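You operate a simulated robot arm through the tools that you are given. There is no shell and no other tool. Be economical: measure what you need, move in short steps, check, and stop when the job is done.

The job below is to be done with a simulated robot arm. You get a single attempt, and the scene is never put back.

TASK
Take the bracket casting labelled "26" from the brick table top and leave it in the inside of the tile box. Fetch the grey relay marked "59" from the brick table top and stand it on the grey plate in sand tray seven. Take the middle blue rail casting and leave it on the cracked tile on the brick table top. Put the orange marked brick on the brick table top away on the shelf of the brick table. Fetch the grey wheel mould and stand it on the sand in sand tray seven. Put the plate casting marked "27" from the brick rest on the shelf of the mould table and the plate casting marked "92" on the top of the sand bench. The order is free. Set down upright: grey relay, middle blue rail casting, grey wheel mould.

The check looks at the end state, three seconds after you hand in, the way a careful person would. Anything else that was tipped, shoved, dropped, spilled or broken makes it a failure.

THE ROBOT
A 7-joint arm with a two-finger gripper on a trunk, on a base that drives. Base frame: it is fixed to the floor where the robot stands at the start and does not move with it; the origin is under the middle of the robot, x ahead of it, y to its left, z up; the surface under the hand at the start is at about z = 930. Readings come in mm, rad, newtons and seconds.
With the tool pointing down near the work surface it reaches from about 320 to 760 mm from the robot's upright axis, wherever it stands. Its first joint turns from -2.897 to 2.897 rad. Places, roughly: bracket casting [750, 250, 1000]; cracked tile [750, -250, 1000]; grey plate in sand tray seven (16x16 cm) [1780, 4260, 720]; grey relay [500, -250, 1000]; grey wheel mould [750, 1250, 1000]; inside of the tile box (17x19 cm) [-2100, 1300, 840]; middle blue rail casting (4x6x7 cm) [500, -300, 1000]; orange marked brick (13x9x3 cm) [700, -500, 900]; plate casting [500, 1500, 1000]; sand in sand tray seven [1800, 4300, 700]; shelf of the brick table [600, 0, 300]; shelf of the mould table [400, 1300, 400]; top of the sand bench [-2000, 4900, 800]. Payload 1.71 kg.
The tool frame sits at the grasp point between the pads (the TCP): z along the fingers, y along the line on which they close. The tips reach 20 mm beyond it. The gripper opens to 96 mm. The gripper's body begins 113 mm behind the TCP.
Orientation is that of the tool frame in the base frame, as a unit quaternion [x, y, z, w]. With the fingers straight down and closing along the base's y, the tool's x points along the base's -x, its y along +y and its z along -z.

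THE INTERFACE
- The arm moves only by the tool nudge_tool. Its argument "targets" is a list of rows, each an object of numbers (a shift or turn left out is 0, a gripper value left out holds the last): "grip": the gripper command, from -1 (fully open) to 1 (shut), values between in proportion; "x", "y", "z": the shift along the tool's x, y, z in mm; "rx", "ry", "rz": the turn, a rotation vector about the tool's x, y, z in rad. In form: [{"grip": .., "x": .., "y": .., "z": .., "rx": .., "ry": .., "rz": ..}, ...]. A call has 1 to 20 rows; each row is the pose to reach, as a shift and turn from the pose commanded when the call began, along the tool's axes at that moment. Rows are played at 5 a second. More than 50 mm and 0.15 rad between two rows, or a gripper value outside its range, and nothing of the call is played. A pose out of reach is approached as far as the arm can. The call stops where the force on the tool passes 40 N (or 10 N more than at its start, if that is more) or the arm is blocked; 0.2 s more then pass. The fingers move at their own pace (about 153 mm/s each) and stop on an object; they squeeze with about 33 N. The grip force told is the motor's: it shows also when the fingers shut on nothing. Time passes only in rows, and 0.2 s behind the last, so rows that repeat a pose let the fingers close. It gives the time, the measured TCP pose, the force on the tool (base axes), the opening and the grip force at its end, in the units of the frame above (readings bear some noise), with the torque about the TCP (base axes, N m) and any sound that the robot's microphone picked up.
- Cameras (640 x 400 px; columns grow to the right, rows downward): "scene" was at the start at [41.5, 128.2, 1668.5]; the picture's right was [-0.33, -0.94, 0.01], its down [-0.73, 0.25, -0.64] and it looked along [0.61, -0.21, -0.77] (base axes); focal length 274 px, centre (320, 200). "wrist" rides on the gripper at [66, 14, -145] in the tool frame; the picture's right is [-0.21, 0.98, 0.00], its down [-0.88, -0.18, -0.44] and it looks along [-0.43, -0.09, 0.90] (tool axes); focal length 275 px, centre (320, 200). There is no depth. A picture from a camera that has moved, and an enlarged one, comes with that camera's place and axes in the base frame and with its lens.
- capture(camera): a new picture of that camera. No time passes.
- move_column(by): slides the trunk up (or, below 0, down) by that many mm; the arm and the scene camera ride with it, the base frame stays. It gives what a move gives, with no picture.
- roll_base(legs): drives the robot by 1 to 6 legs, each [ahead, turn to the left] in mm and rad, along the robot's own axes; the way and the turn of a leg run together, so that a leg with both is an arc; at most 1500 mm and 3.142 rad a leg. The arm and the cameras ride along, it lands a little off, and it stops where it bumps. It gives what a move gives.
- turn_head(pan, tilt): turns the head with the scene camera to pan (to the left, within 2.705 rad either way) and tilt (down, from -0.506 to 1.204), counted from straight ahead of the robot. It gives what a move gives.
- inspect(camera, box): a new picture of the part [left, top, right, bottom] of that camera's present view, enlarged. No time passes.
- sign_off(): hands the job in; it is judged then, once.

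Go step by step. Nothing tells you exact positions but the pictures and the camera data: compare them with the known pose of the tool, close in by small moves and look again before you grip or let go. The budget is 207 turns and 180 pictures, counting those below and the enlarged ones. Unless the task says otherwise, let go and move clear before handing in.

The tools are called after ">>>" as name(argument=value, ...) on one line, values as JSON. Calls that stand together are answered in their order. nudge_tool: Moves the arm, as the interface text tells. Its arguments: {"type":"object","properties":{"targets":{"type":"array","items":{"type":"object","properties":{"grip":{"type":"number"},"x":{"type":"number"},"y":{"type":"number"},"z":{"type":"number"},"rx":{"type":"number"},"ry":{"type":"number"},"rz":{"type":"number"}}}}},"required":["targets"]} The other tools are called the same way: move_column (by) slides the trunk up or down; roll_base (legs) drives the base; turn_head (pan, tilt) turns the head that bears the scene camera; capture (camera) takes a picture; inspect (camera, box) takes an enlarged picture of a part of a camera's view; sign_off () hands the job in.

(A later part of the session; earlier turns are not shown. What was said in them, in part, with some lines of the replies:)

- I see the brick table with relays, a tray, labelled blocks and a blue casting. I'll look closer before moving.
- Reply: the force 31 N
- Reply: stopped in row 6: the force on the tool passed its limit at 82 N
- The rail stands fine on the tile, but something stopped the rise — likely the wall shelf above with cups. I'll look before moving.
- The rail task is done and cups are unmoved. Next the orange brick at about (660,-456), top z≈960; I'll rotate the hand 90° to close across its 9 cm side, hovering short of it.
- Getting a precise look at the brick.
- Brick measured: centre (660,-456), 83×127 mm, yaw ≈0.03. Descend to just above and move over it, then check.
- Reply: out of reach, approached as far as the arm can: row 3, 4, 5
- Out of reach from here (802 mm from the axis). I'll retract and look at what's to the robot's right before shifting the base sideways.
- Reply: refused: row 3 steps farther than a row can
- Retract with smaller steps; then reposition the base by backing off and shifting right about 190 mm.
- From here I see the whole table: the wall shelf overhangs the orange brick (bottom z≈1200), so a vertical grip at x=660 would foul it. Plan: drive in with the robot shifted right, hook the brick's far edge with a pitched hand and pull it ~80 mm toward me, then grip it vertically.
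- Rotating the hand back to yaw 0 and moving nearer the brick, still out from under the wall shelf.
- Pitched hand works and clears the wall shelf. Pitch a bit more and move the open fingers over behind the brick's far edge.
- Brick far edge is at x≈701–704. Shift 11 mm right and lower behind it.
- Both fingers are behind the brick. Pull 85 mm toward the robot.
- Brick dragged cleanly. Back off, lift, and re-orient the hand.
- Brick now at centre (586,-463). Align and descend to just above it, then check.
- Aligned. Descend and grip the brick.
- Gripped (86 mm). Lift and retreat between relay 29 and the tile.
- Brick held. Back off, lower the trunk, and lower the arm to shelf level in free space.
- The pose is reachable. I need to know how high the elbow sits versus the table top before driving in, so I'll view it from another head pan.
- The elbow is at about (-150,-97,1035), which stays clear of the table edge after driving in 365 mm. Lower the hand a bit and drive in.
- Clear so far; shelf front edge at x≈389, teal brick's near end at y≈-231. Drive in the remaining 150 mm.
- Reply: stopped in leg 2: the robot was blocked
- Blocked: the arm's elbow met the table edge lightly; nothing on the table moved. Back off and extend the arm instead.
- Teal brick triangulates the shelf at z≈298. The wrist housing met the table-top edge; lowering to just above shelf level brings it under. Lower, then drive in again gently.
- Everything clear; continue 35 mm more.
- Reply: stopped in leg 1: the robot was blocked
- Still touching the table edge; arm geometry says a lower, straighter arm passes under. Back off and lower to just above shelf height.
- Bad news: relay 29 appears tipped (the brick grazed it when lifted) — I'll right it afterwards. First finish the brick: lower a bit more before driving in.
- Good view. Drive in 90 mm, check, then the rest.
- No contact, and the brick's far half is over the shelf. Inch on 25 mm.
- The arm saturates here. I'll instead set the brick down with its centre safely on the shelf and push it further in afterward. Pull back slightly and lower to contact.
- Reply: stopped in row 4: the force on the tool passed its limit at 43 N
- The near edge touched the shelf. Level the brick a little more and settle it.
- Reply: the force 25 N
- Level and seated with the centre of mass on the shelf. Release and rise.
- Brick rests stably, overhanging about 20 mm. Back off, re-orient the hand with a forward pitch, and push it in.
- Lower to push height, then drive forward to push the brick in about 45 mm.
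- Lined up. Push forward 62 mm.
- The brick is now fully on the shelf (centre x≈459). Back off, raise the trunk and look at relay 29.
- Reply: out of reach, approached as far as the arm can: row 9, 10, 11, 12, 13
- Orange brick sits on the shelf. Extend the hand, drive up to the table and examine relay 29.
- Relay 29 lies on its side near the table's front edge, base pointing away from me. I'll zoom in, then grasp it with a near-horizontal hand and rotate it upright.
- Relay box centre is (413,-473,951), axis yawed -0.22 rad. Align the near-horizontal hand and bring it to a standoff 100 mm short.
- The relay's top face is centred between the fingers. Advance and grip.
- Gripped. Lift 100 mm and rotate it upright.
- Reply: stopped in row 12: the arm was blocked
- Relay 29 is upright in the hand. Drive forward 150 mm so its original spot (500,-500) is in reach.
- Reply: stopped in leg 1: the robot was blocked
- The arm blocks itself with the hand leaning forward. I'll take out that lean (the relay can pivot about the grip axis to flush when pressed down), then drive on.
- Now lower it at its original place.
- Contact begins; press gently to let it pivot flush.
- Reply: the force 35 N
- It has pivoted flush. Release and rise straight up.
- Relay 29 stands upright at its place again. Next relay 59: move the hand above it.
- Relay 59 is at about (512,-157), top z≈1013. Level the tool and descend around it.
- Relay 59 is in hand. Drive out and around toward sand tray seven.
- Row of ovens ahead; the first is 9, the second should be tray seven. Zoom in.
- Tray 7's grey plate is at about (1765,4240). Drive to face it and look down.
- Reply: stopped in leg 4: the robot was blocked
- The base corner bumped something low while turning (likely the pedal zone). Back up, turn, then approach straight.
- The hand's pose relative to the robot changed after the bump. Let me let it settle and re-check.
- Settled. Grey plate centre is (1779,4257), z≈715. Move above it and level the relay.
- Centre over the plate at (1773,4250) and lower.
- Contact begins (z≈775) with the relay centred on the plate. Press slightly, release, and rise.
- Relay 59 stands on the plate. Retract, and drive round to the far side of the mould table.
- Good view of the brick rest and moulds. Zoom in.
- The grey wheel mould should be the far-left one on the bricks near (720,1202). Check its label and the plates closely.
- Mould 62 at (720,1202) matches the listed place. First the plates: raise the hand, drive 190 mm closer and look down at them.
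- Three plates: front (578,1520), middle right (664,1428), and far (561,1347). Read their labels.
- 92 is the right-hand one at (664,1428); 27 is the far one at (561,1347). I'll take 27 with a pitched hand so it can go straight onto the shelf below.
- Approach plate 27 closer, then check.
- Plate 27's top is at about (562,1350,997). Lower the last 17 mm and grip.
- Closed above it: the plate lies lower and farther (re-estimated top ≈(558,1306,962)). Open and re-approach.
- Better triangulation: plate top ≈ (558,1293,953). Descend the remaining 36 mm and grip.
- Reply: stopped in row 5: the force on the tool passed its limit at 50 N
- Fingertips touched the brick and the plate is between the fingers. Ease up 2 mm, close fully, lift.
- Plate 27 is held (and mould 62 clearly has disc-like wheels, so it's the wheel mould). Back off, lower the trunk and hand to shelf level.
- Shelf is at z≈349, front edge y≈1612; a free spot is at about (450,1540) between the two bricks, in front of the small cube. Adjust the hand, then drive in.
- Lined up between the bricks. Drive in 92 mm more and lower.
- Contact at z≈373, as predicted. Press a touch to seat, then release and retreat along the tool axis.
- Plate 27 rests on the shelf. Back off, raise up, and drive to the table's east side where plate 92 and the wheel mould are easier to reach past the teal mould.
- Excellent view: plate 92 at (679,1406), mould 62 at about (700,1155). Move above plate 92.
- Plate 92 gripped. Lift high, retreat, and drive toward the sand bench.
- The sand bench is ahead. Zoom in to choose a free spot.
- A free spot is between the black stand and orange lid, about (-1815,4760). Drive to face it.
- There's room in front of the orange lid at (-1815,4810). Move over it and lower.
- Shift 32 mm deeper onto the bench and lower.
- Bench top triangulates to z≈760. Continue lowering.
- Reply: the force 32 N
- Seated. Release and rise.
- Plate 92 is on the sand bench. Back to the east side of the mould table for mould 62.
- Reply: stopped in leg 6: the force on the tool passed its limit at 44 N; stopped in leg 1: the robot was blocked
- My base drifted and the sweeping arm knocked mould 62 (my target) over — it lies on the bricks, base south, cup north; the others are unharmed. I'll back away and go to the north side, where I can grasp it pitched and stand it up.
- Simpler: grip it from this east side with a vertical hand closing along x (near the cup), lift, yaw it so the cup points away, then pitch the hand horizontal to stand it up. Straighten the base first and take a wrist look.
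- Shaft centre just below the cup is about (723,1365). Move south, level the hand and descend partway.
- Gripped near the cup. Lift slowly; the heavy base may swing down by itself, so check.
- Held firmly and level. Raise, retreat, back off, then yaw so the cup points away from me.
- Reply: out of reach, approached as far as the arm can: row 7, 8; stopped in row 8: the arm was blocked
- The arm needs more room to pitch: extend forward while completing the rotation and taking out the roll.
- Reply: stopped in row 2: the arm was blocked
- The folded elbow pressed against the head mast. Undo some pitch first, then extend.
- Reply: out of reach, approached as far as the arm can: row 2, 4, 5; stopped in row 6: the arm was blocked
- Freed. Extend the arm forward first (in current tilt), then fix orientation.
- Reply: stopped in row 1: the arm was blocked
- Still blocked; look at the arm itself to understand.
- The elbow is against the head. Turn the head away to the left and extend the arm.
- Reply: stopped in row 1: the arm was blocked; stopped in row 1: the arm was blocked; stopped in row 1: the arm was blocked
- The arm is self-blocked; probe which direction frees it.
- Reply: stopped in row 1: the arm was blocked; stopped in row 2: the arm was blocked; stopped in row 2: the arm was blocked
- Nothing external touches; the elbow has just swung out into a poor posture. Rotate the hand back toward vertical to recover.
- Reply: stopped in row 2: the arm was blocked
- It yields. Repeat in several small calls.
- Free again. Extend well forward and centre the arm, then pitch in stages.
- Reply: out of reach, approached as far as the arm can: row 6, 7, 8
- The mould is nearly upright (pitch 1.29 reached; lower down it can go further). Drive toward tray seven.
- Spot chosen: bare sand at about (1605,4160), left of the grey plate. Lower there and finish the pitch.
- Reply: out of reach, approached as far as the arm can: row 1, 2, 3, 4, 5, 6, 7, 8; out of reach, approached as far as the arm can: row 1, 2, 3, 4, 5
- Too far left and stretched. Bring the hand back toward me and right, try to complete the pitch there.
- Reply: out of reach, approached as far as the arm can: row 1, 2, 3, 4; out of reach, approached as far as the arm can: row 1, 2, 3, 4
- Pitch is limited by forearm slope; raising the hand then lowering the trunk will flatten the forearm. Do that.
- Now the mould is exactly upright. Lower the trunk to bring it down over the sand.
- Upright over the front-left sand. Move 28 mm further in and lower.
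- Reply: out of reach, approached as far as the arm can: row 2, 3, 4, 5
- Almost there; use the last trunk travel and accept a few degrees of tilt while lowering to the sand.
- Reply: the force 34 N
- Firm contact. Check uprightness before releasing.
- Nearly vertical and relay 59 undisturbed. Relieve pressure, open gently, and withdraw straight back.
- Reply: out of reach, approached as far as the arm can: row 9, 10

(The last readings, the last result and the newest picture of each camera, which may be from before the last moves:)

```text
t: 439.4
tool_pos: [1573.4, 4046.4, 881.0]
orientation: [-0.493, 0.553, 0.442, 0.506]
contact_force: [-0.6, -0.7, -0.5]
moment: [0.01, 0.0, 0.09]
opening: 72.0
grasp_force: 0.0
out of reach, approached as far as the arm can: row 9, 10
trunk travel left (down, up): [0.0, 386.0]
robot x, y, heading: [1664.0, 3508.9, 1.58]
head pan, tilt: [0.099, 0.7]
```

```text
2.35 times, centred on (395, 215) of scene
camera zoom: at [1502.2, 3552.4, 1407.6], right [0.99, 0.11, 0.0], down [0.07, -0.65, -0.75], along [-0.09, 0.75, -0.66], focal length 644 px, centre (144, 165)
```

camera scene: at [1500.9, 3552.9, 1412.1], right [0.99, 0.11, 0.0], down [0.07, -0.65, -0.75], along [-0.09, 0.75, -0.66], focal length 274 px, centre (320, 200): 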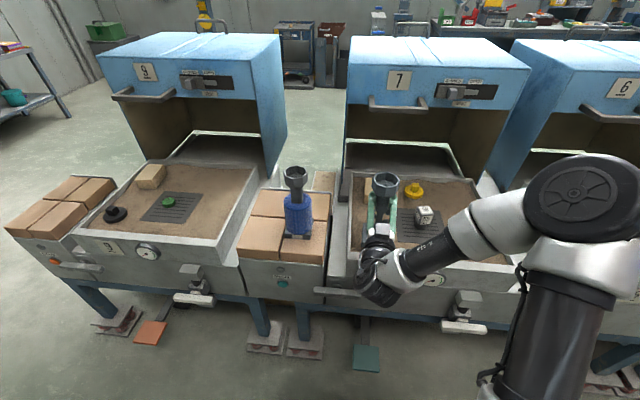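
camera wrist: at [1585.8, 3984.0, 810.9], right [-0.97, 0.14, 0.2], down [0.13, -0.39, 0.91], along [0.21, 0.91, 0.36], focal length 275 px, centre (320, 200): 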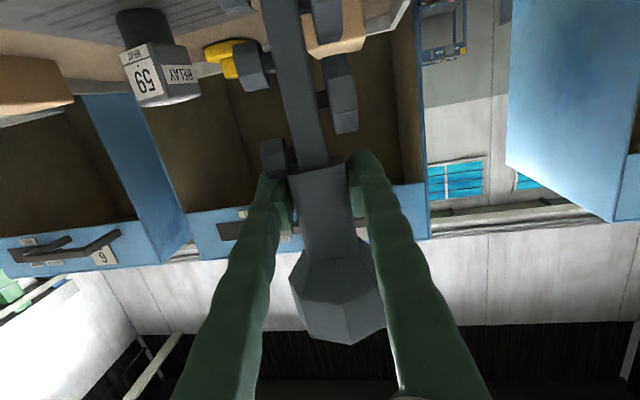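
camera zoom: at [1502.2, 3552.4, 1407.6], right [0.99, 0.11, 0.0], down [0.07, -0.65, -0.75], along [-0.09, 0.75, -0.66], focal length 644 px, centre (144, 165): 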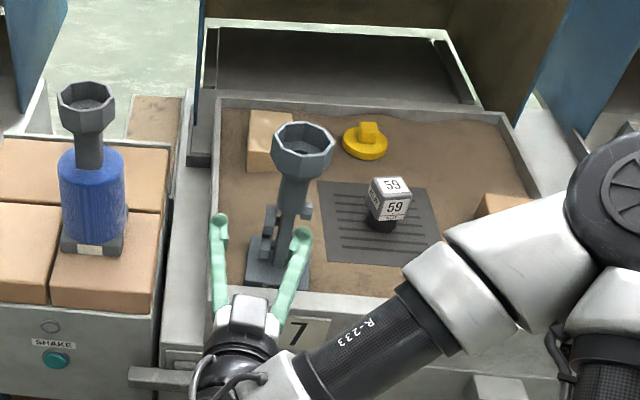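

The wheel mould stands on the sand. Back away, raise the trunk and bring the hand to a normal posture.

>>> roll_base(legs=[[-450, 0]])

>>> move_column(by=275)

>>> inspect(camera="scene", box=[300, 100, 460, 260])

>>> nudge_tool(targets=[{"grip": -1, "ry": 0.13}, {"ry": 0.26}, {"ry": 0.39}, {"ry": 0.52}, {"ry": 0.65}, {"ry": 0.78}, {"ry": 0.91}, {"ry": 1.04}, {"ry": 1.17}, {"ry": 1.3}, {"ry": 1.4}])

```text
t: 442.2
tool_pos: [1579.1, 3600.7, 881.8]
orientation: [-0.491, 0.554, 0.441, 0.508]
contact_force: [0.1, 0.7, 0.1]
moment: [0.02, -0.01, -0.02]
opening: 71.9
grasp_force: 0.0
trunk travel left (down, up): [0.0, 386.0]
robot x, y, heading: [1668.6, 3063.5, 1.579]
head pan, tilt: [0.099, 0.7]
```

```text
t: 445.0
tool_pos: [1583.7, 3600.3, 1168.6]
orientation: [-0.47, 0.556, 0.445, 0.522]
contact_force: [-0.4, 0.1, 0.2]
moment: [0.0, 0.03, 0.04]
opening: 72.1
grasp_force: 0.0
trunk travel left (down, up): [-275.0, 111.0]
robot x, y, heading: [1668.0, 3062.9, 1.579]
head pan, tilt: [0.099, 0.7]
```

```text
2.50 times, centred on (380, 180) of scene
camera zoom: at [1506.1, 3110.9, 1681.3], right [0.99, 0.11, 0.0], down [0.07, -0.65, -0.75], along [-0.08, 0.75, -0.66], focal length 684 px, centre (170, 250)
```

zoom: 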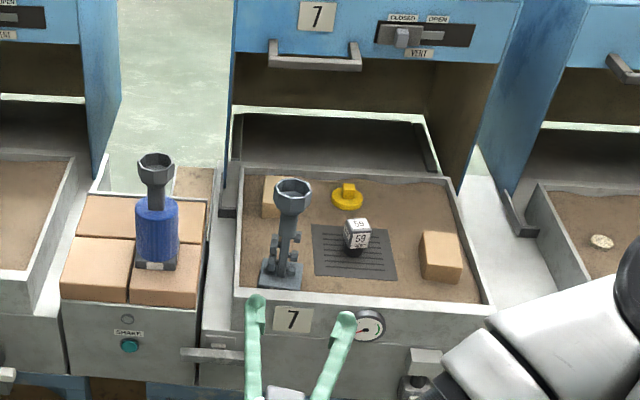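

```text
t: 447.4
tool_pos: [1579.2, 3588.2, 1162.9]
orientation: [-0.66, 0.75, 0.026, 0.035]
contact_force: [-0.1, -0.3, 0.4]
moment: [0.0, 0.03, 0.05]
opening: 96.0
grasp_force: 0.1
out of reach, approached as far as the arm can: row 1
trunk travel left (down, up): [-275.0, 111.0]
robot x, y, heading: [1674.0, 3060.4, 1.579]
head pan, tilt: [0.099, 0.7]
```

Mould and relay both stand in tray seven. Last: the bracket labelled 26. Drive back toward the brick table.

>>> roll_base(legs=[[0, 1.829], [1500, 0], [816, 0], [0, 1.304]])

```text
t: 468.9
tool_pos: [-494.1, 1934.6, 1161.6]
orientation: [0.747, 0.663, -0.038, 0.026]
contact_force: [0.2, 0.4, -0.2]
moment: [0.0, -0.03, -0.02]
opening: 96.1
grasp_force: 0.0
trunk travel left (down, up): [-275.0, 111.0]
robot x, y, heading: [-594.4, 2462.6, -1.548]
head pan, tilt: [0.099, 0.7]
```

>>> roll_base(legs=[[1500, 0], [670, 0], [0, 1.548], [480, 0]])

>>> turn_head(pan=-0.15, tilt=0.75)

>>> capture(camera="scene")

>>> capture(camera="wrist")

```text
t: 487.6
tool_pos: [448.7, 399.7, 1169.9]
orientation: [0.064, 0.997, -0.007, 0.051]
contact_force: [-0.3, -0.8, 0.3]
moment: [0.02, 0.01, 0.0]
opening: 96.0
grasp_force: 0.1
trunk travel left (down, up): [-275.0, 111.0]
robot x, y, heading: [-59.2, 309.5, 0.016]
head pan, tilt: [0.099, 0.7]
```

```text
t: 488.3
tool_pos: [431.5, 400.2, 1176.1]
orientation: [0.064, 0.996, -0.008, 0.059]
contact_force: [-0.8, -0.3, -0.7]
moment: [0.01, 0.03, 0.01]
opening: 95.9
grasp_force: 0.1
trunk travel left (down, up): [-275.0, 111.0]
robot x, y, heading: [-62.2, 304.9, 0.014]
head pan, tilt: [-0.15, 0.75]
```

```text
23 pictures are left
camera scene: at [-11.7, 449.8, 1677.0], right [-0.14, -0.99, 0.0], down [-0.69, 0.09, -0.72], along [0.71, -0.1, -0.69], focal length 274 px, centre (320, 200)
```

scene: 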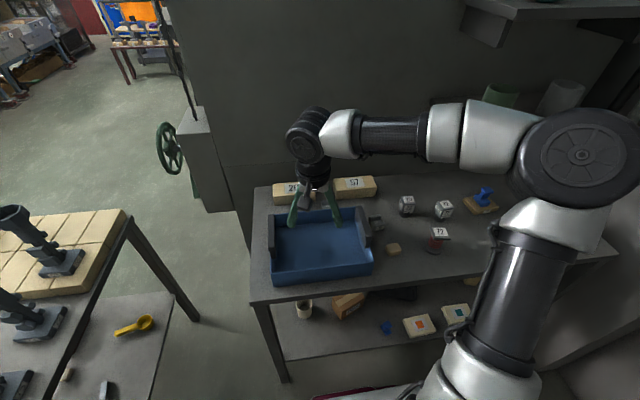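

```text
22 pictures are left
camera wrist: at [351.8, 426.5, 1312.7], right [0.33, 0.94, 0.01], down [0.79, -0.28, 0.55], along [0.52, -0.17, -0.84], focal length 275 px, centre (320, 200)
```

wrist: 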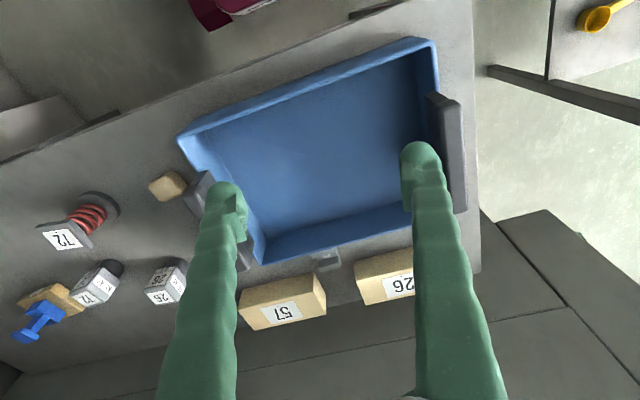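

The bracket sits between the tray's far wall and the blocks, around (711,324). Zoom to confirm its label.

>>> inspect(camera="wrist", box=[235, 190, 425, 310])

>>> inspect(camera="scene", box=[300, 160, 400, 250])

```text
3.33 times, centred on (330, 250) of wrist
camera zoom: at [351.8, 426.5, 1312.7], right [0.33, 0.94, 0.01], down [0.79, -0.28, 0.55], along [0.52, -0.17, -0.84], focal length 918 px, centre (287, 33)
```

zoom: 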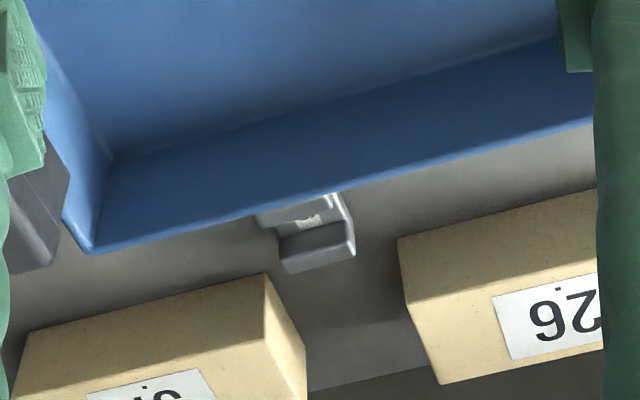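

```text
4.44 times, centred on (350, 205) of scene
camera zoom: at [-11.7, 449.8, 1677.0], right [-0.14, -0.99, 0.0], down [-0.69, 0.09, -0.72], along [0.71, -0.1, -0.69], focal length 1217 px, centre (187, 178)
```

zoom: 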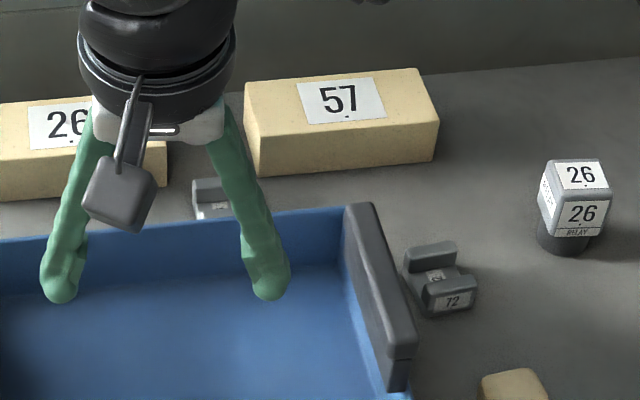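

Bracket 72 is the other one, so this is 26, at about (706,322). Drive 55 mm closer and hover above it, levelled.

>>> roll_base(legs=[[58, -0.014]])

>>> nudge_tool(targets=[{"x": -30, "y": -7, "z": 5, "ry": 0.02}, {"x": -61, "y": -15, "z": 12, "ry": 0.04}, {"x": -91, "y": -22, "z": 25, "ry": 0.06, "rx": -0.01}, {"x": -122, "y": -29, "z": 40, "ry": 0.08, "rx": -0.02}, {"x": -152, "y": -36, "z": 60, "ry": 0.1, "rx": -0.024}, {"x": -182, "y": -44, "z": 82, "ry": 0.117, "rx": -0.024}, {"x": -205, "y": -51, "z": 110, "ry": 0.117, "rx": -0.024}, {"x": -205, "y": -51, "z": 110, "ry": 0.117, "rx": -0.024}])

>>> capture(camera="wrist")

```text
t: 489.3
tool_pos: [471.9, 393.4, 1183.8]
orientation: [0.072, 0.995, -0.009, 0.067]
contact_force: [0.8, -0.6, -0.3]
moment: [0.0, 0.1, 0.01]
opening: 96.2
grasp_force: 0.0
trunk travel left (down, up): [-275.0, 111.0]
robot x, y, heading: [-4.2, 307.0, 0.0]
head pan, tilt: [-0.15, 0.75]
```

```text
t: 491.1
tool_pos: [692.4, 311.4, 1096.4]
orientation: [0.071, 0.997, 0.005, 0.003]
contact_force: [0.8, 0.9, 0.0]
moment: [-0.01, 0.0, -0.01]
opening: 96.3
grasp_force: 0.0
trunk travel left (down, up): [-275.0, 111.0]
robot x, y, heading: [0.7, 309.0, -0.006]
head pan, tilt: [-0.15, 0.75]
```

```text
19 pictures are left
camera wrist: at [628.0, 333.0, 1241.1], right [0.34, 0.94, 0.01], down [0.84, -0.31, 0.45], along [0.43, -0.14, -0.89], focal length 275 px, centre (320, 200)
```

wrist: 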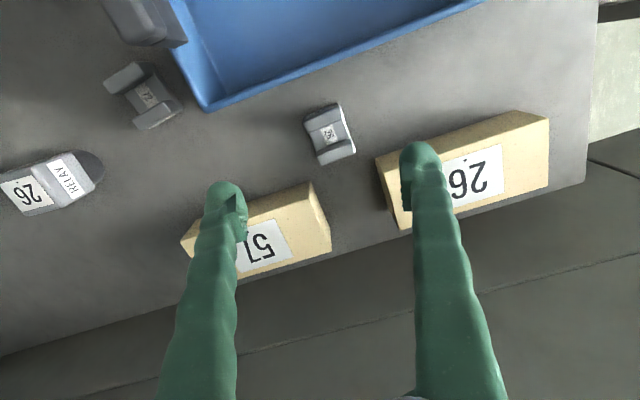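

>>> nudge_tool(targets=[{"x": -3, "y": 11, "z": 40, "rz": -0.05}, {"x": -3, "y": 11, "z": 80, "rz": -0.05}, {"x": -3, "y": 11, "z": 100, "rz": -0.05}, {"x": -3, "y": 11, "z": 100, "rz": -0.05}])

>>> capture(camera="wrist")

```text
t: 492.1
tool_pos: [695.7, 323.0, 996.9]
orientation: [0.046, 0.999, 0.006, 0.005]
contact_force: [0.1, -0.1, -0.5]
moment: [0.03, -0.03, 0.01]
opening: 95.7
grasp_force: 0.0
trunk travel left (down, up): [-275.0, 111.0]
robot x, y, heading: [-4.3, 311.8, 0.001]
head pan, tilt: [-0.15, 0.75]
```

```text
18 pictures are left
camera wrist: at [629.9, 341.7, 1142.4], right [0.29, 0.96, 0.01], down [0.85, -0.27, 0.45], along [0.44, -0.12, -0.89], focal length 275 px, centre (320, 200)
```

wrist: 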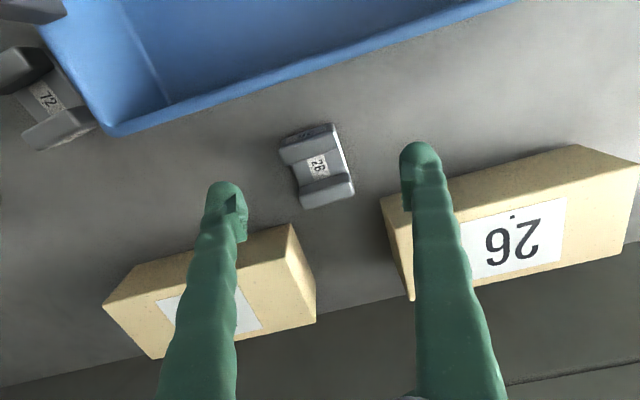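

Label 26 confirmed and aligned. Descend and grip.

>>> nudge_tool(targets=[{"x": -4, "z": 22}, {"x": -4, "z": 42}, {"x": -4, "z": 42, "grip": -0.2}, {"x": -4, "z": 42, "grip": 0.2}, {"x": -4, "z": 42, "grip": 1}, {"x": -4, "z": 42, "grip": 1}, {"x": -4, "z": 42, "grip": 1}])

>>> nudge_tool(targets=[{"grip": 1, "z": -30}, {"z": -75}, {"z": -115}, {"z": -150}, {"x": 35, "z": -175}, {"x": 75, "z": -190}, {"x": 115, "z": -200}, {"x": 155, "z": -210}, {"x": 195, "z": -220}])

>>> capture(camera="wrist")

```text
t: 493.6
tool_pos: [688.2, 320.3, 970.3]
orientation: [0.047, 0.999, 0.006, 0.016]
contact_force: [0.3, -0.3, -0.5]
moment: [0.06, -0.05, -0.01]
opening: 36.6
grasp_force: 33.3
trunk travel left (down, up): [-275.0, 111.0]
robot x, y, heading: [-3.9, 307.0, -0.001]
head pan, tilt: [-0.15, 0.75]
stopped in row 7: the force on the tool passed its limit at 42 N (the readings are from after the stop); the commanded pose is now the measured one
```

```text
t: 495.6
tool_pos: [485.1, 340.7, 1181.7]
orientation: [0.047, 0.999, 0.006, 0.017]
contact_force: [-0.9, 0.0, -1.2]
moment: [0.01, -0.05, 0.0]
opening: 30.0
grasp_force: 33.1
trunk travel left (down, up): [-275.0, 111.0]
robot x, y, heading: [-3.4, 310.0, -0.001]
head pan, tilt: [-0.15, 0.75]
```

```text
17 pictures are left
camera wrist: at [417.1, 358.9, 1325.2], right [0.3, 0.95, 0.02], down [0.84, -0.27, 0.47], along [0.46, -0.12, -0.88], focal length 275 px, centre (320, 200)
```

wrist: 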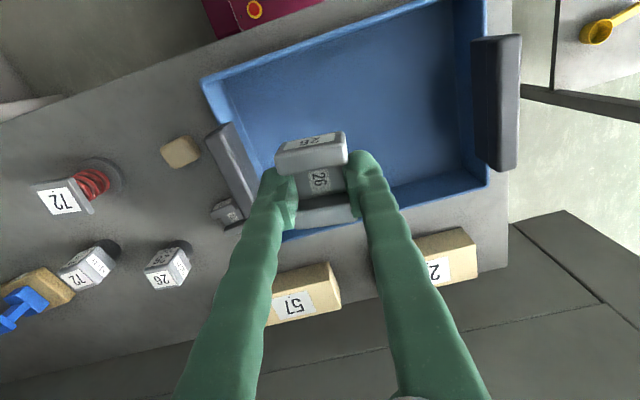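

Bracket 26 is held securely. Drive to the tile box on the west bench.

>>> roll_base(legs=[[-500, 0], [0, 2.24], [1266, 0], [0, 0.9]])

>>> turn_head(pan=0.1, tilt=0.65)

>>> capture(camera="scene")

```text
t: 514.2
tool_pos: [-1762.1, 1292.9, 1181.0]
orientation: [0.998, -0.061, -0.016, 0.005]
contact_force: [-0.8, -0.5, -1.0]
moment: [0.0, 0.01, 0.02]
opening: 23.8
grasp_force: 33.1
trunk travel left (down, up): [-275.0, 111.0]
robot x, y, heading: [-1268.4, 1315.6, 3.11]
head pan, tilt: [-0.15, 0.75]
```

```text
t: 515.0
tool_pos: [-1744.3, 1291.7, 1186.3]
orientation: [0.998, -0.061, -0.023, 0.005]
contact_force: [-0.7, 0.0, -1.0]
moment: [-0.02, -0.01, 0.0]
opening: 23.7
grasp_force: 33.3
trunk travel left (down, up): [-275.0, 111.0]
robot x, y, heading: [-1270.5, 1311.6, 3.11]
head pan, tilt: [0.099, 0.649]
```

```text
16 pictures are left
camera scene: at [-1330.1, 1152.0, 1685.5], right [-0.07, 1.0, 0.0], down [0.62, 0.04, -0.79], along [-0.78, -0.06, -0.62], focal length 274 px, centre (320, 200)
```

scene: 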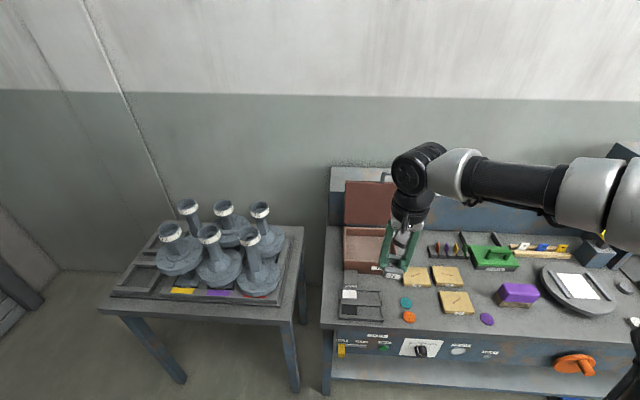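

Opening has been shrinking; check the bracket in the hand.

>>> capture(camera="wrist")

```text
15 pictures are left
camera wrist: at [-1675.1, 1271.7, 1329.5], right [-0.32, -0.95, 0.02], down [-0.83, 0.29, 0.48], along [-0.46, 0.14, -0.88], focal length 275 px, centre (320, 200)
```

wrist: 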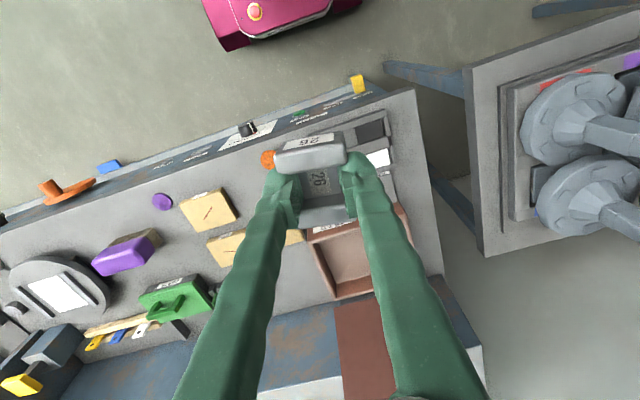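

Still locked between its flanges. Tile box interior centre ≈(-2098,1300). Lower the trunk 150, move 65 mm closer, and extend over the box.

>>> move_column(by=-150)

>>> roll_base(legs=[[65, 0]])

>>> nudge_tool(targets=[{"grip": 1, "x": -41, "y": 4}, {"x": -82, "y": 8, "z": 2}, {"x": -123, "y": 12, "z": 4}, {"x": -164, "y": 16, "z": 6}, {"x": -205, "y": 20, "z": 8}, {"x": -246, "y": 24, "z": 10}, {"x": -280, "y": 27, "z": 12}, {"x": -280, "y": 27, "z": 12}])

>>> capture(camera="wrist")

```text
t: 516.8
tool_pos: [-1745.4, 1291.0, 1038.1]
orientation: [0.998, -0.061, -0.023, 0.005]
contact_force: [-0.5, 0.3, -0.5]
moment: [0.0, -0.05, -0.02]
opening: 22.8
grasp_force: 33.0
trunk travel left (down, up): [-125.0, 261.0]
robot x, y, heading: [-1271.3, 1313.2, 3.109]
head pan, tilt: [0.099, 0.649]
```

```text
t: 517.8
tool_pos: [-1792.4, 1295.3, 1046.3]
orientation: [0.998, -0.062, -0.032, 0.005]
contact_force: [-0.3, 0.3, 0.0]
moment: [-0.01, -0.08, -0.03]
opening: 22.7
grasp_force: 32.7
trunk travel left (down, up): [-125.0, 261.0]
robot x, y, heading: [-1333.3, 1316.9, 3.117]
head pan, tilt: [0.099, 0.649]
```

```text
t: 519.6
tool_pos: [-2050.2, 1307.6, 1043.3]
orientation: [0.998, -0.06, -0.027, 0.003]
contact_force: [0.3, -0.3, -1.1]
moment: [-0.02, -0.02, 0.0]
opening: 21.6
grasp_force: 33.0
out of reach, approached as far as the arm can: row 6, 7, 8
trunk travel left (down, up): [-125.0, 261.0]
robot x, y, heading: [-1335.7, 1313.5, 3.115]
head pan, tilt: [0.099, 0.649]
```

```text
14 pictures are left
camera wrist: at [-1979.4, 1285.2, 1186.9], right [-0.32, -0.95, 0.02], down [-0.82, 0.29, 0.49], along [-0.47, 0.14, -0.87], focal length 275 px, centre (320, 200)
```

wrist: 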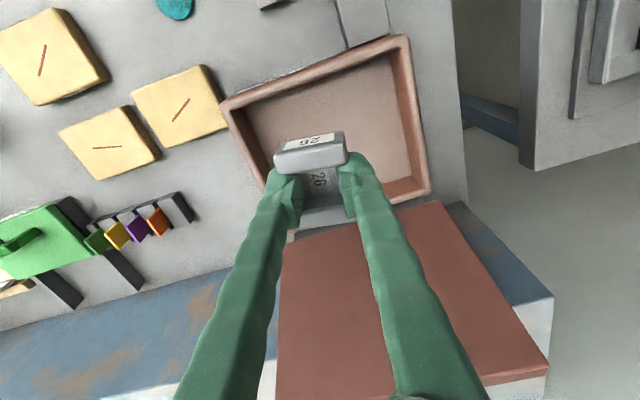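

I need ~35 mm more reach; pitch the hand slightly forward while extending and lowering.

>>> nudge_tool(targets=[{"grip": 1, "x": -10, "y": 10, "z": 10, "ry": -0.04}, {"x": -20, "y": 12, "z": 25, "ry": -0.08}, {"x": -30, "y": 14, "z": 45, "ry": -0.12}, {"x": -38, "y": 15, "z": 65, "ry": -0.15}, {"x": -38, "y": 15, "z": 85, "ry": -0.15}, {"x": -38, "y": 15, "z": 85, "ry": -0.15}])

>>> capture(camera="wrist")

```text
t: 521.0
tool_pos: [-2094.2, 1293.8, 962.7]
orientation: [0.993, -0.062, -0.1, -0.001]
contact_force: [-0.2, 0.2, -0.7]
moment: [-0.02, -0.02, -0.03]
opening: 21.4
grasp_force: 32.9
trunk travel left (down, up): [-125.0, 261.0]
robot x, y, heading: [-1334.3, 1317.4, 3.109]
head pan, tilt: [0.099, 0.649]
```

```text
13 pictures are left
camera wrist: at [-2004.1, 1270.7, 1092.7], right [-0.32, -0.95, 0.05], down [-0.74, 0.28, 0.61], along [-0.59, 0.16, -0.79], focal length 275 px, centre (320, 200)
```

wrist: 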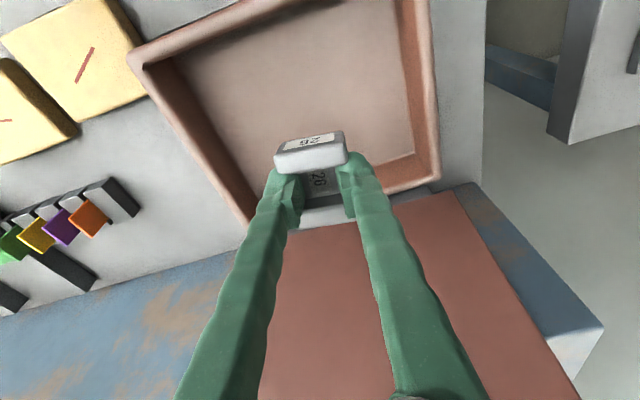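

Now centred over the box. Level again and lower inside.

>>> nudge_tool(targets=[{"grip": 1, "x": 10, "z": 20, "ry": 0.04}, {"x": 18, "z": 40, "ry": 0.08}, {"x": 25, "z": 58, "ry": 0.12}, {"x": 28, "z": 66, "ry": 0.14}, {"x": 29, "z": 71, "ry": 0.14}])

>>> inspect(camera="scene", box=[320, 160, 450, 290])

```text
t: 522.2
tool_pos: [-2082.0, 1292.2, 888.2]
orientation: [0.998, -0.061, -0.03, 0.004]
contact_force: [0.8, -0.7, -1.6]
moment: [0.03, 0.0, 0.02]
opening: 20.9
grasp_force: 32.5
trunk travel left (down, up): [-125.0, 261.0]
robot x, y, heading: [-1335.8, 1315.1, 3.11]
head pan, tilt: [0.099, 0.649]
```

```text
3.08 times, centred on (385, 225) of scene
camera zoom: at [-1391.8, 1153.4, 1536.4], right [-0.07, 1.0, 0.0], down [0.62, 0.04, -0.79], along [-0.78, -0.05, -0.62], focal length 842 px, centre (120, 123)
```

zoom: 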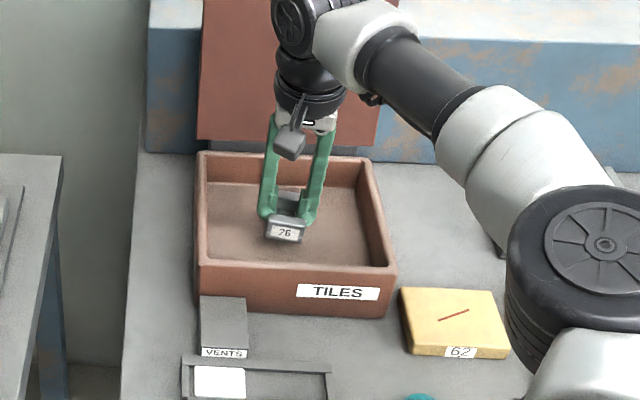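

The bracket is inside the box walls. Lower gently to the floor.

>>> nudge_tool(targets=[{"grip": 1, "z": 4}, {"z": 8}, {"z": 12}, {"z": 16}, {"z": 20}, {"z": 24}, {"z": 28}])

```text
t: 524.0
tool_pos: [-2071.7, 1295.8, 875.2]
orientation: [0.997, -0.062, -0.041, 0.004]
contact_force: [0.5, 0.3, -0.8]
moment: [-0.06, 0.06, -0.02]
opening: 19.1
grasp_force: 32.9
trunk travel left (down, up): [-125.0, 261.0]
robot x, y, heading: [-1335.5, 1318.0, 3.107]
head pan, tilt: [0.099, 0.649]
stopped in row 7: the force on the tool passed its limit at 41 N (the readings are from after the stop); the commanded pose is now the measured one
```

Touched the floor. Settle lightly, release and rise straight up.

>>> nudge_tool(targets=[{"grip": 1, "z": 3}, {"z": 6}, {"z": 8}, {"z": 8, "grip": 0.4}, {"z": 8, "grip": 0.1}, {"z": 8, "grip": 0.1}, {"z": -15}, {"z": -50}, {"z": -90}, {"z": -130}])

>>> capture(camera="wrist")

```text
t: 526.2
tool_pos: [-2063.6, 1292.8, 1003.1]
orientation: [0.997, -0.063, -0.041, 0.004]
contact_force: [-0.3, 0.0, -1.2]
moment: [-0.03, 0.04, -0.03]
opening: 18.9
grasp_force: 0.1
trunk travel left (down, up): [-125.0, 261.0]
robot x, y, heading: [-1330.5, 1313.0, 3.11]
head pan, tilt: [0.099, 0.649]
```

```text
11 pictures are left
camera wrist: at [-1988.1, 1271.2, 1142.2], right [-0.32, -0.95, 0.03], down [-0.81, 0.29, 0.51], along [-0.49, 0.14, -0.86], focal length 275 px, centre (320, 200)
```

wrist: 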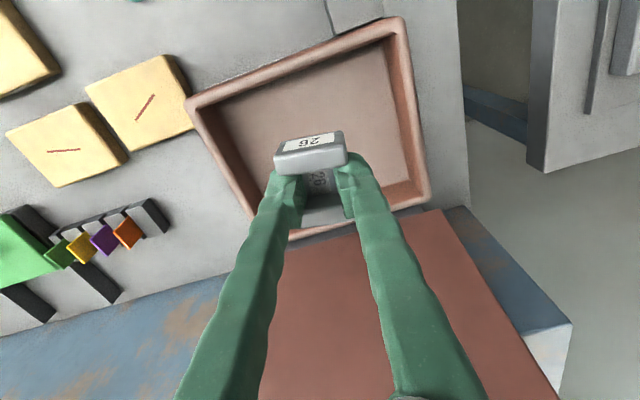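

The fingers haven't opened and the bracket came up with them. Lower it back in and open fully.

>>> nudge_tool(targets=[{"grip": 0.1, "x": -8, "z": 40}, {"x": -12, "z": 80}, {"x": -14, "z": 110}, {"x": -14, "z": 118}, {"x": -14, "z": 122}])

>>> nudge_tool(targets=[{"grip": -0.3}, {"grip": -0.7}, {"grip": -1}, {"grip": -1}, {"grip": -1}])

>>> inspect(camera="scene", box=[350, 190, 430, 270])

```text
t: 527.4
tool_pos: [-2086.7, 1294.5, 881.2]
orientation: [0.997, -0.063, -0.04, 0.004]
contact_force: [-0.7, -0.6, -0.4]
moment: [0.0, -0.01, -0.05]
opening: 19.2
grasp_force: 0.1
trunk travel left (down, up): [-125.0, 261.0]
robot x, y, heading: [-1337.1, 1316.4, 3.114]
head pan, tilt: [0.099, 0.649]
```

```text
t: 528.6
tool_pos: [-2087.1, 1293.9, 882.7]
orientation: [0.997, -0.061, -0.041, 0.005]
contact_force: [0.2, 0.1, -1.0]
moment: [-0.02, -0.03, -0.01]
opening: 19.8
grasp_force: 0.0
trunk travel left (down, up): [-125.0, 261.0]
robot x, y, heading: [-1335.4, 1315.7, 3.109]
head pan, tilt: [0.099, 0.649]
```

```text
5.00 times, centred on (390, 230) of scene
camera zoom: at [-1391.9, 1153.4, 1536.4], right [-0.07, 1.0, 0.0], down [0.62, 0.04, -0.79], along [-0.78, -0.05, -0.62], focal length 1369 px, centre (-30, 50)
```

zoom: 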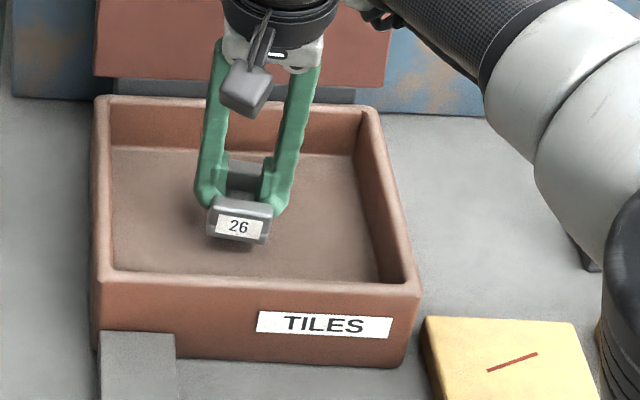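

The open command is on but the fingers stay caught in the bracket. Try pressing it to the floor and wiggling with the gripper commanded open.

>>> nudge_tool(targets=[{"grip": -1, "z": 6}, {"z": 10}, {"z": 10, "rz": 0.1}, {"z": 10, "rz": -0.05}, {"z": 10, "rz": -0.15}, {"z": 10, "rz": 0}, {"z": 6, "x": 8}, {"z": 6, "x": -8}, {"z": 4, "x": 0}])

```text
t: 530.6
tool_pos: [-2084.8, 1293.2, 878.0]
orientation: [0.997, -0.061, -0.04, 0.005]
contact_force: [-0.2, -0.5, -1.0]
moment: [0.04, -0.02, 0.01]
opening: 20.4
grasp_force: 0.1
out of reach, approached as far as the arm can: row 8
trunk travel left (down, up): [-125.0, 261.0]
robot x, y, heading: [-1337.3, 1316.1, 3.108]
head pan, tilt: [0.099, 0.649]
```

>>> nudge_tool(targets=[{"grip": 1}, {"grip": 1}, {"grip": -1}, {"grip": -1}, {"grip": 1}, {"grip": -1}, {"grip": -1}, {"grip": -1}, {"grip": -1}])

>>> inspect(camera="wrist", box=[240, 110, 400, 250])

```text
t: 532.6
tool_pos: [-2086.4, 1293.6, 878.7]
orientation: [0.997, -0.061, -0.041, 0.004]
contact_force: [-0.4, -0.8, -0.6]
moment: [-0.01, -0.01, 0.02]
opening: 20.8
grasp_force: 0.1
trunk travel left (down, up): [-125.0, 261.0]
robot x, y, heading: [-1334.4, 1317.3, 3.112]
head pan, tilt: [0.099, 0.649]
```

```text
2.86 times, centred on (320, 180) of wrist
camera zoom: at [-2011.8, 1272.5, 1018.7], right [-0.32, -0.95, 0.03], down [-0.81, 0.29, 0.51], along [-0.49, 0.14, -0.86], focal length 786 px, centre (320, 257)
```

zoom: 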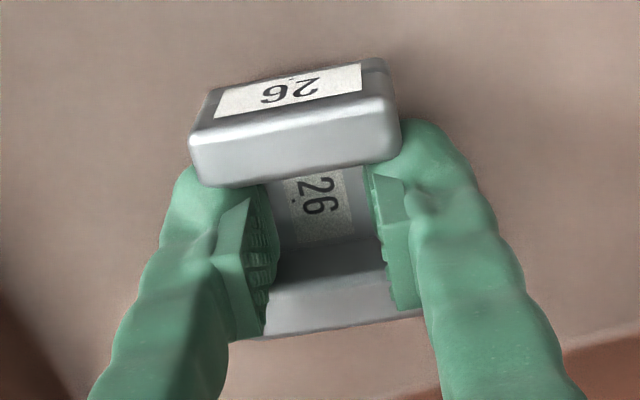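

The fingers are wedged in the channel between the flanges; opening creeps slowly. Press lightly on the floor and rock the hand while opening.

>>> nudge_tool(targets=[{"grip": -1, "z": 8}, {"z": 10, "ry": 0.06}, {"z": 10, "ry": -0.06}, {"z": 10, "ry": 0.06}, {"z": 10, "ry": -0.06}, {"z": 10, "ry": 0.06}, {"z": 10, "ry": -0.06}, {"z": 10, "ry": 0.06}, {"z": 10, "ry": -0.06}, {"z": 10, "ry": 0.06}, {"z": 10, "ry": -0.06}, {"z": 10, "ry": 0.06}, {"z": 10, "ry": -0.06}, {"z": 10, "ry": 0.06}, {"z": 10, "ry": -0.06}, {"z": 10, "ry": 0.06}, {"z": 10, "ry": -0.06}, {"z": 8, "ry": 0}])

```text
t: 536.4
tool_pos: [-2087.8, 1294.3, 871.2]
orientation: [0.997, -0.062, -0.04, 0.004]
contact_force: [0.2, 0.0, -1.2]
moment: [-0.03, -0.03, 0.01]
opening: 22.2
grasp_force: 0.1
out of reach, approached as far as the arm can: row 2, 4, 6, 8, 10, 12, 14, 16
trunk travel left (down, up): [-125.0, 261.0]
robot x, y, heading: [-1335.1, 1316.9, 3.111]
head pan, tilt: [0.099, 0.649]
```

Not touching the floor yet; press further down and rock again.

>>> nudge_tool(targets=[{"grip": -1, "z": 4}, {"z": 8}, {"z": 11}, {"z": 13}, {"z": 13}])

>>> nudge_tool(targets=[{"grip": -1, "rx": 0.05}, {"rx": -0.05}, {"rx": 0.05}, {"rx": -0.05}, {"rx": 0.05}, {"rx": -0.05}, {"rx": 0.05}, {"rx": -0.05}, {"rz": 0.08}, {"rz": -0.07}, {"rz": 0.08}, {"rz": -0.07}, {"rz": 0.08}, {"rz": -0.07}, {"rz": 0.08}, {"rz": -0.07}, {"rz": 0}])

```text
t: 537.5
tool_pos: [-2078.8, 1296.1, 874.5]
orientation: [0.997, -0.062, -0.053, 0.005]
contact_force: [0.3, 1.3, -1.7]
moment: [-0.06, 0.05, 0.02]
opening: 23.2
grasp_force: 0.0
trunk travel left (down, up): [-125.0, 261.0]
robot x, y, heading: [-1333.4, 1320.2, 3.111]
head pan, tilt: [0.099, 0.649]
stopped in row 5: the force on the tool passed its limit at 42 N (the readings are from after the stop); the commanded pose is now the measured one
```

```text
t: 541.1
tool_pos: [-2079.0, 1294.1, 872.3]
orientation: [0.997, -0.062, -0.052, 0.005]
contact_force: [-0.4, 0.2, -1.1]
moment: [0.01, 0.01, 0.0]
opening: 24.7
grasp_force: 0.0
trunk travel left (down, up): [-125.0, 261.0]
robot x, y, heading: [-1333.8, 1317.3, 3.109]
head pan, tilt: [0.099, 0.649]
```

Steady creep of ~0.4 mm/s. Hold just above the floor and simply wait with the gripper commanded open.

>>> nudge_tool(targets=[{"grip": -1, "z": 3}, {"z": 5}, {"z": 5}, {"z": 5}, {"z": 5}, {"z": 5}, {"z": 5}, {"z": 5}, {"z": 5}, {"z": 5}, {"z": 5}, {"z": 5}, {"z": 5}, {"z": 5}, {"z": 5}, {"z": 5}, {"z": 5}, {"z": 5}, {"z": 5}, {"z": 5}])

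>>> nudge_tool(targets=[{"grip": -1}, {"grip": -1}, {"grip": -1}, {"grip": -1}, {"grip": -1}, {"grip": -1}, {"grip": -1}, {"grip": -1}, {"grip": -1}, {"grip": -1}, {"grip": -1}, {"grip": -1}, {"grip": -1}, {"grip": -1}, {"grip": -1}, {"grip": -1}, {"grip": -1}, {"grip": -1}, {"grip": -1}, {"grip": -1}])

>>> nudge_tool(targets=[{"grip": -1}, {"grip": -1}, {"grip": -1}, {"grip": -1}, {"grip": -1}, {"grip": -1}, {"grip": -1}, {"grip": -1}, {"grip": -1}, {"grip": -1}, {"grip": -1}, {"grip": -1}, {"grip": -1}, {"grip": -1}, {"grip": -1}, {"grip": -1}, {"grip": -1}, {"grip": -1}, {"grip": -1}, {"grip": -1}])

>>> nudge_tool(targets=[{"grip": -1}, {"grip": -1}, {"grip": -1}, {"grip": -1}, {"grip": -1}, {"grip": -1}, {"grip": -1}, {"grip": -1}, {"grip": -1}, {"grip": -1}, {"grip": -1}, {"grip": -1}, {"grip": -1}, {"grip": -1}, {"grip": -1}, {"grip": -1}, {"grip": -1}, {"grip": -1}, {"grip": -1}, {"grip": -1}])

>>> nudge_tool(targets=[{"grip": -1}, {"grip": -1}, {"grip": -1}, {"grip": -1}, {"grip": -1}, {"grip": -1}, {"grip": -1}, {"grip": -1}, {"grip": -1}, {"grip": -1}, {"grip": -1}, {"grip": -1}, {"grip": -1}, {"grip": -1}, {"grip": -1}, {"grip": -1}, {"grip": -1}, {"grip": -1}, {"grip": -1}, {"grip": -1}])

```text
t: 545.3
tool_pos: [-2079.1, 1294.1, 869.2]
orientation: [0.997, -0.062, -0.052, 0.004]
contact_force: [0.0, -0.7, -1.2]
moment: [0.01, 0.0, 0.03]
opening: 26.6
grasp_force: 0.0
trunk travel left (down, up): [-125.0, 261.0]
robot x, y, heading: [-1336.1, 1314.5, 3.108]
head pan, tilt: [0.099, 0.649]
```

```text
t: 549.5
tool_pos: [-2079.4, 1294.5, 867.2]
orientation: [0.997, -0.062, -0.052, 0.004]
contact_force: [-0.6, 0.5, 1.8]
moment: [0.05, 0.08, 0.02]
opening: 95.6
grasp_force: 0.0
trunk travel left (down, up): [-125.0, 261.0]
robot x, y, heading: [-1336.7, 1315.8, 3.105]
head pan, tilt: [0.099, 0.649]
```

```text
t: 553.7
tool_pos: [-2080.1, 1294.9, 868.4]
orientation: [0.997, -0.062, -0.052, 0.006]
contact_force: [0.0, -0.6, 1.8]
moment: [0.01, 0.05, -0.03]
opening: 96.0
grasp_force: 0.1
trunk travel left (down, up): [-125.0, 261.0]
robot x, y, heading: [-1332.8, 1319.0, 3.11]
head pan, tilt: [0.099, 0.649]
```

```text
t: 557.9
tool_pos: [-2080.2, 1293.9, 867.5]
orientation: [0.997, -0.062, -0.052, 0.004]
contact_force: [0.7, -0.3, 1.5]
moment: [0.03, 0.05, -0.02]
opening: 95.9
grasp_force: 0.0
trunk travel left (down, up): [-125.0, 261.0]
robot x, y, heading: [-1337.8, 1313.3, 3.108]
head pan, tilt: [0.099, 0.649]
```

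```text
t: 562.1
tool_pos: [-2080.3, 1294.0, 868.5]
orientation: [0.997, -0.062, -0.052, 0.004]
contact_force: [-0.6, -0.1, 1.6]
moment: [-0.02, 0.08, 0.0]
opening: 96.0
grasp_force: 0.2
trunk travel left (down, up): [-125.0, 261.0]
robot x, y, heading: [-1331.5, 1315.3, 3.114]
head pan, tilt: [0.099, 0.649]
```

Released. Rise straight up and check.

>>> nudge_tool(targets=[{"z": -15}, {"z": -50}, {"z": -90}, {"z": -130}, {"z": -170}, {"x": 40, "z": -190}, {"x": 85, "z": -190}, {"x": 130, "z": -190}])

>>> inspect(camera="scene", box=[310, 150, 470, 300])

```text
t: 563.9
tool_pos: [-1929.8, 1276.7, 1043.0]
orientation: [0.997, -0.062, -0.052, 0.004]
contact_force: [0.7, -0.5, -1.8]
moment: [-0.01, 0.02, 0.01]
opening: 95.8
grasp_force: 0.0
trunk travel left (down, up): [-125.0, 261.0]
robot x, y, heading: [-1336.8, 1318.1, 3.113]
head pan, tilt: [0.099, 0.649]
```

```text
2.67 times, centred on (390, 225) of scene
camera zoom: at [-1391.1, 1153.1, 1536.4], right [-0.07, 1.0, 0.0], down [0.62, 0.04, -0.79], along [-0.79, -0.05, -0.62], focal length 730 px, centre (133, 133)
```

zoom: 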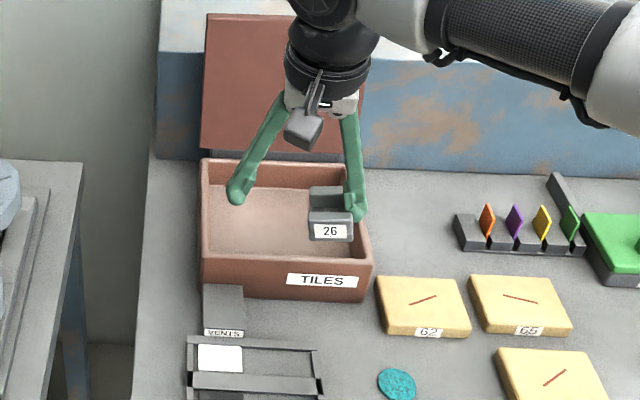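

The bracket might be stuck to one finger; check with the wrist camera.

>>> capture(camera="wrist")

```text
7 pictures are left
camera wrist: at [-1850.8, 1256.1, 1180.9], right [-0.32, -0.95, 0.04], down [-0.8, 0.29, 0.53], along [-0.51, 0.14, -0.85], focal length 275 px, centre (320, 200)
```

wrist: 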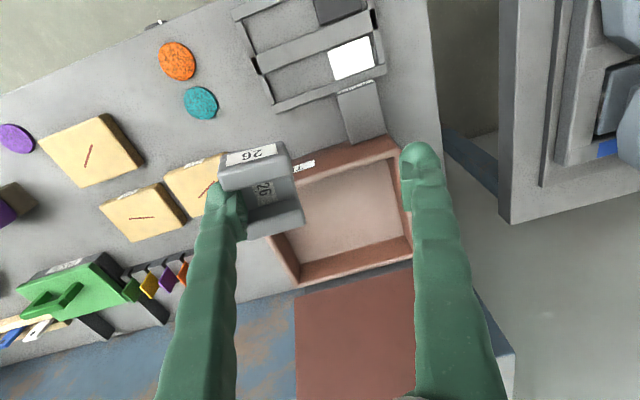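

It is wedged on one finger only. Plan: go back into the box, yaw the hand so a flange corner meets the side wall before the finger, and push to scrape it off (the measured weight will tell when it's gone).

>>> nudge_tool(targets=[{"grip": -1, "x": -40, "rz": -0.1}, {"x": -85, "rz": -0.2}, {"x": -130, "z": 5, "rz": -0.3}, {"x": -130, "z": 25, "rz": -0.4}, {"x": -130, "z": 50, "rz": -0.5}, {"x": -130, "z": 70, "rz": -0.6}, {"x": -130, "z": 105, "rz": -0.65}, {"x": -130, "z": 140, "rz": -0.65}, {"x": -130, "z": 172, "rz": -0.65}, {"x": -130, "z": 178, "rz": -0.65}])

>>> inspect(camera="scene", box=[320, 160, 450, 290])

```text
t: 566.1
tool_pos: [-2079.2, 1295.5, 879.9]
orientation: [0.964, 0.259, -0.05, -0.013]
contact_force: [0.1, -0.5, -1.4]
moment: [-0.03, -0.04, 0.0]
opening: 96.1
grasp_force: 0.1
out of reach, approached as far as the arm can: row 3
trunk travel left (down, up): [-125.0, 261.0]
robot x, y, heading: [-1336.8, 1318.6, 3.115]
head pan, tilt: [0.099, 0.649]
```

```text
3.08 times, centred on (385, 225) of scene
camera zoom: at [-1392.1, 1153.5, 1536.4], right [-0.07, 1.0, 0.0], down [0.62, 0.04, -0.79], along [-0.78, -0.05, -0.62], focal length 842 px, centre (120, 123)
```

zoom: 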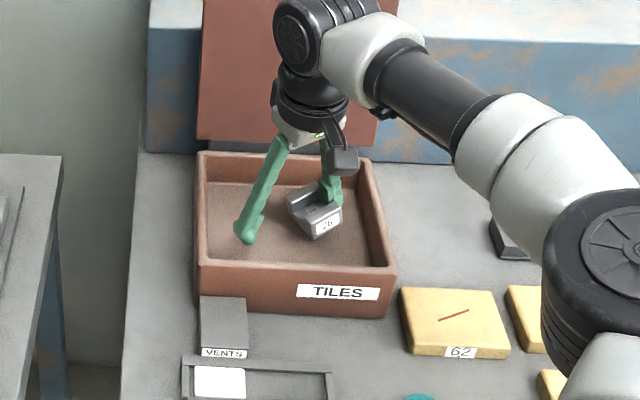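

Push toward the side wall to scrape it off.

>>> nudge_tool(targets=[{"grip": -1, "x": 8, "y": -13}, {"x": 15, "y": -26}, {"x": 20, "y": -35}, {"x": 25, "y": -43}, {"x": 30, "y": -52}, {"x": 35, "y": -60}, {"x": 40, "y": -69}])

>>> nudge_tool(targets=[{"grip": -1, "x": 3, "y": -5}, {"x": 6, "y": -10}, {"x": 9, "y": -15}, {"x": 12, "y": -20}])

```text
t: 567.3
tool_pos: [-2064.4, 1347.2, 896.1]
orientation: [0.962, 0.264, -0.063, -0.01]
contact_force: [0.6, 1.1, -0.4]
moment: [-0.1, 0.08, 0.0]
opening: 95.8
grasp_force: 0.1
trunk travel left (down, up): [-125.0, 261.0]
robot x, y, heading: [-1337.1, 1315.3, 3.11]
head pan, tilt: [0.099, 0.649]
stopped in row 6: the force on the tool passed its limit at 44 N (the readings are from after the stop); the commanded pose is now the measured one
```

```text
t: 568.3
tool_pos: [-2067.1, 1367.5, 892.0]
orientation: [0.962, 0.266, -0.062, -0.01]
contact_force: [-0.1, 0.6, 0.7]
moment: [0.0, 0.0, -0.04]
opening: 95.9
grasp_force: 0.0
trunk travel left (down, up): [-125.0, 261.0]
robot x, y, heading: [-1337.5, 1317.6, 3.109]
head pan, tilt: [0.099, 0.649]
```

>>> inspect(camera="scene", box=[320, 160, 450, 290])

```text
3.08 times, centred on (385, 225) of scene
camera zoom: at [-1391.6, 1153.6, 1536.4], right [-0.07, 1.0, 0.0], down [0.62, 0.04, -0.79], along [-0.78, -0.05, -0.62], focal length 842 px, centre (120, 123)
```

zoom: 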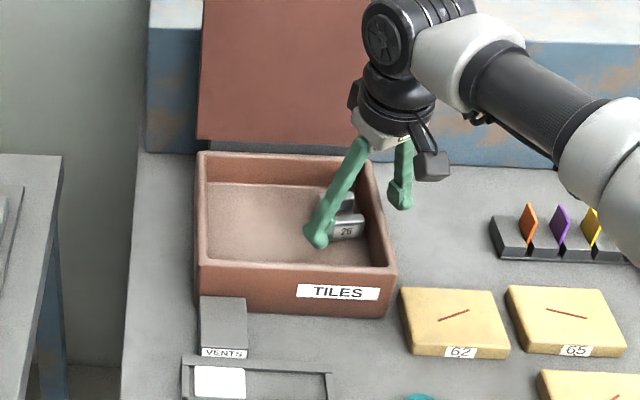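

Scraped off: the bracket is in the box. Lift straight up, retreat and check.

>>> nudge_tool(targets=[{"z": -20}, {"z": -55}, {"z": -95}, {"z": -135}, {"z": -175}, {"x": 40, "z": -190}, {"x": 80, "z": -190}, {"x": 120, "z": -190}])

>>> roll_base(legs=[[-200, 0]])

>>> inspect(camera="scene", box=[300, 110, 440, 240])

```text
t: 570.1
tool_pos: [-1938.3, 1432.3, 1068.6]
orientation: [0.962, 0.265, -0.062, -0.01]
contact_force: [0.2, 0.6, 0.6]
moment: [0.03, 0.0, 0.02]
opening: 95.8
grasp_force: 0.2
trunk travel left (down, up): [-125.0, 261.0]
robot x, y, heading: [-1334.4, 1313.4, 3.108]
head pan, tilt: [0.099, 0.649]
```

```text
t: 571.8
tool_pos: [-1738.5, 1425.8, 1069.9]
orientation: [0.962, 0.264, -0.062, -0.012]
contact_force: [0.4, -0.2, -0.3]
moment: [0.03, 0.13, 0.02]
opening: 95.9
grasp_force: 0.1
trunk travel left (down, up): [-125.0, 261.0]
robot x, y, heading: [-1134.9, 1306.6, 3.11]
head pan, tilt: [0.099, 0.649]
```

```text
3.08 times, centred on (370, 175) of scene
camera zoom: at [-1189.0, 1147.2, 1536.5], right [-0.07, 1.0, 0.0], down [0.61, 0.04, -0.79], along [-0.79, -0.05, -0.62], focal length 842 px, centre (166, 277)
```

zoom: 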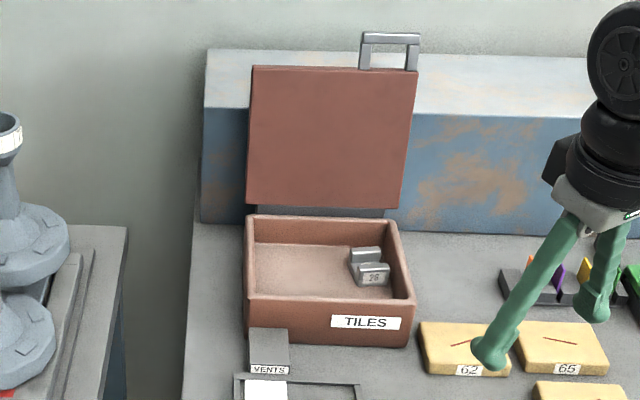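

The bracket lies flat inside the tile box and the hand is clear. Every item is in place, so I'm handing in.

>>> sign_off()

```text
The job is handed in.
```

I handed the job in with all seven items where the task asks. Two pieces were knocked over along the way, which the check may count against it.

- **Placed as asked:**
  - Bracket "26" is in the tile box.
  - Relay "59" stands on the grey plate in sand tray seven.
  - The middle blue rail stands on the cracked tile.
  - The orange marked brick is on the brick table's shelf.
  - Plate "27" is on the mould table's shelf.
  - Plate "92" is on the sand bench.
- **Wheel mould:** I took the mould labelled "62" as the grey wheel mould, since it matched the listed position and has disc shapes on its stem. My arm tipped it over on the bricks; I then stood it upright on the sand in tray seven.
- **Relay "29", not part of the job:** the carried brick tipped it over. I stood it back up at about its original spot, within roughly a centimetre.
- **Other contact:**
  - The arm touched the wall shelf, the brick table's edge and the furnace front.
  - The base was stopped by something low near the ovens and again beside the mould table.
  - I pushed the bracket off a finger against the tile box's side wall.
  - In the pictures afterwards I saw nothing displaced by these.
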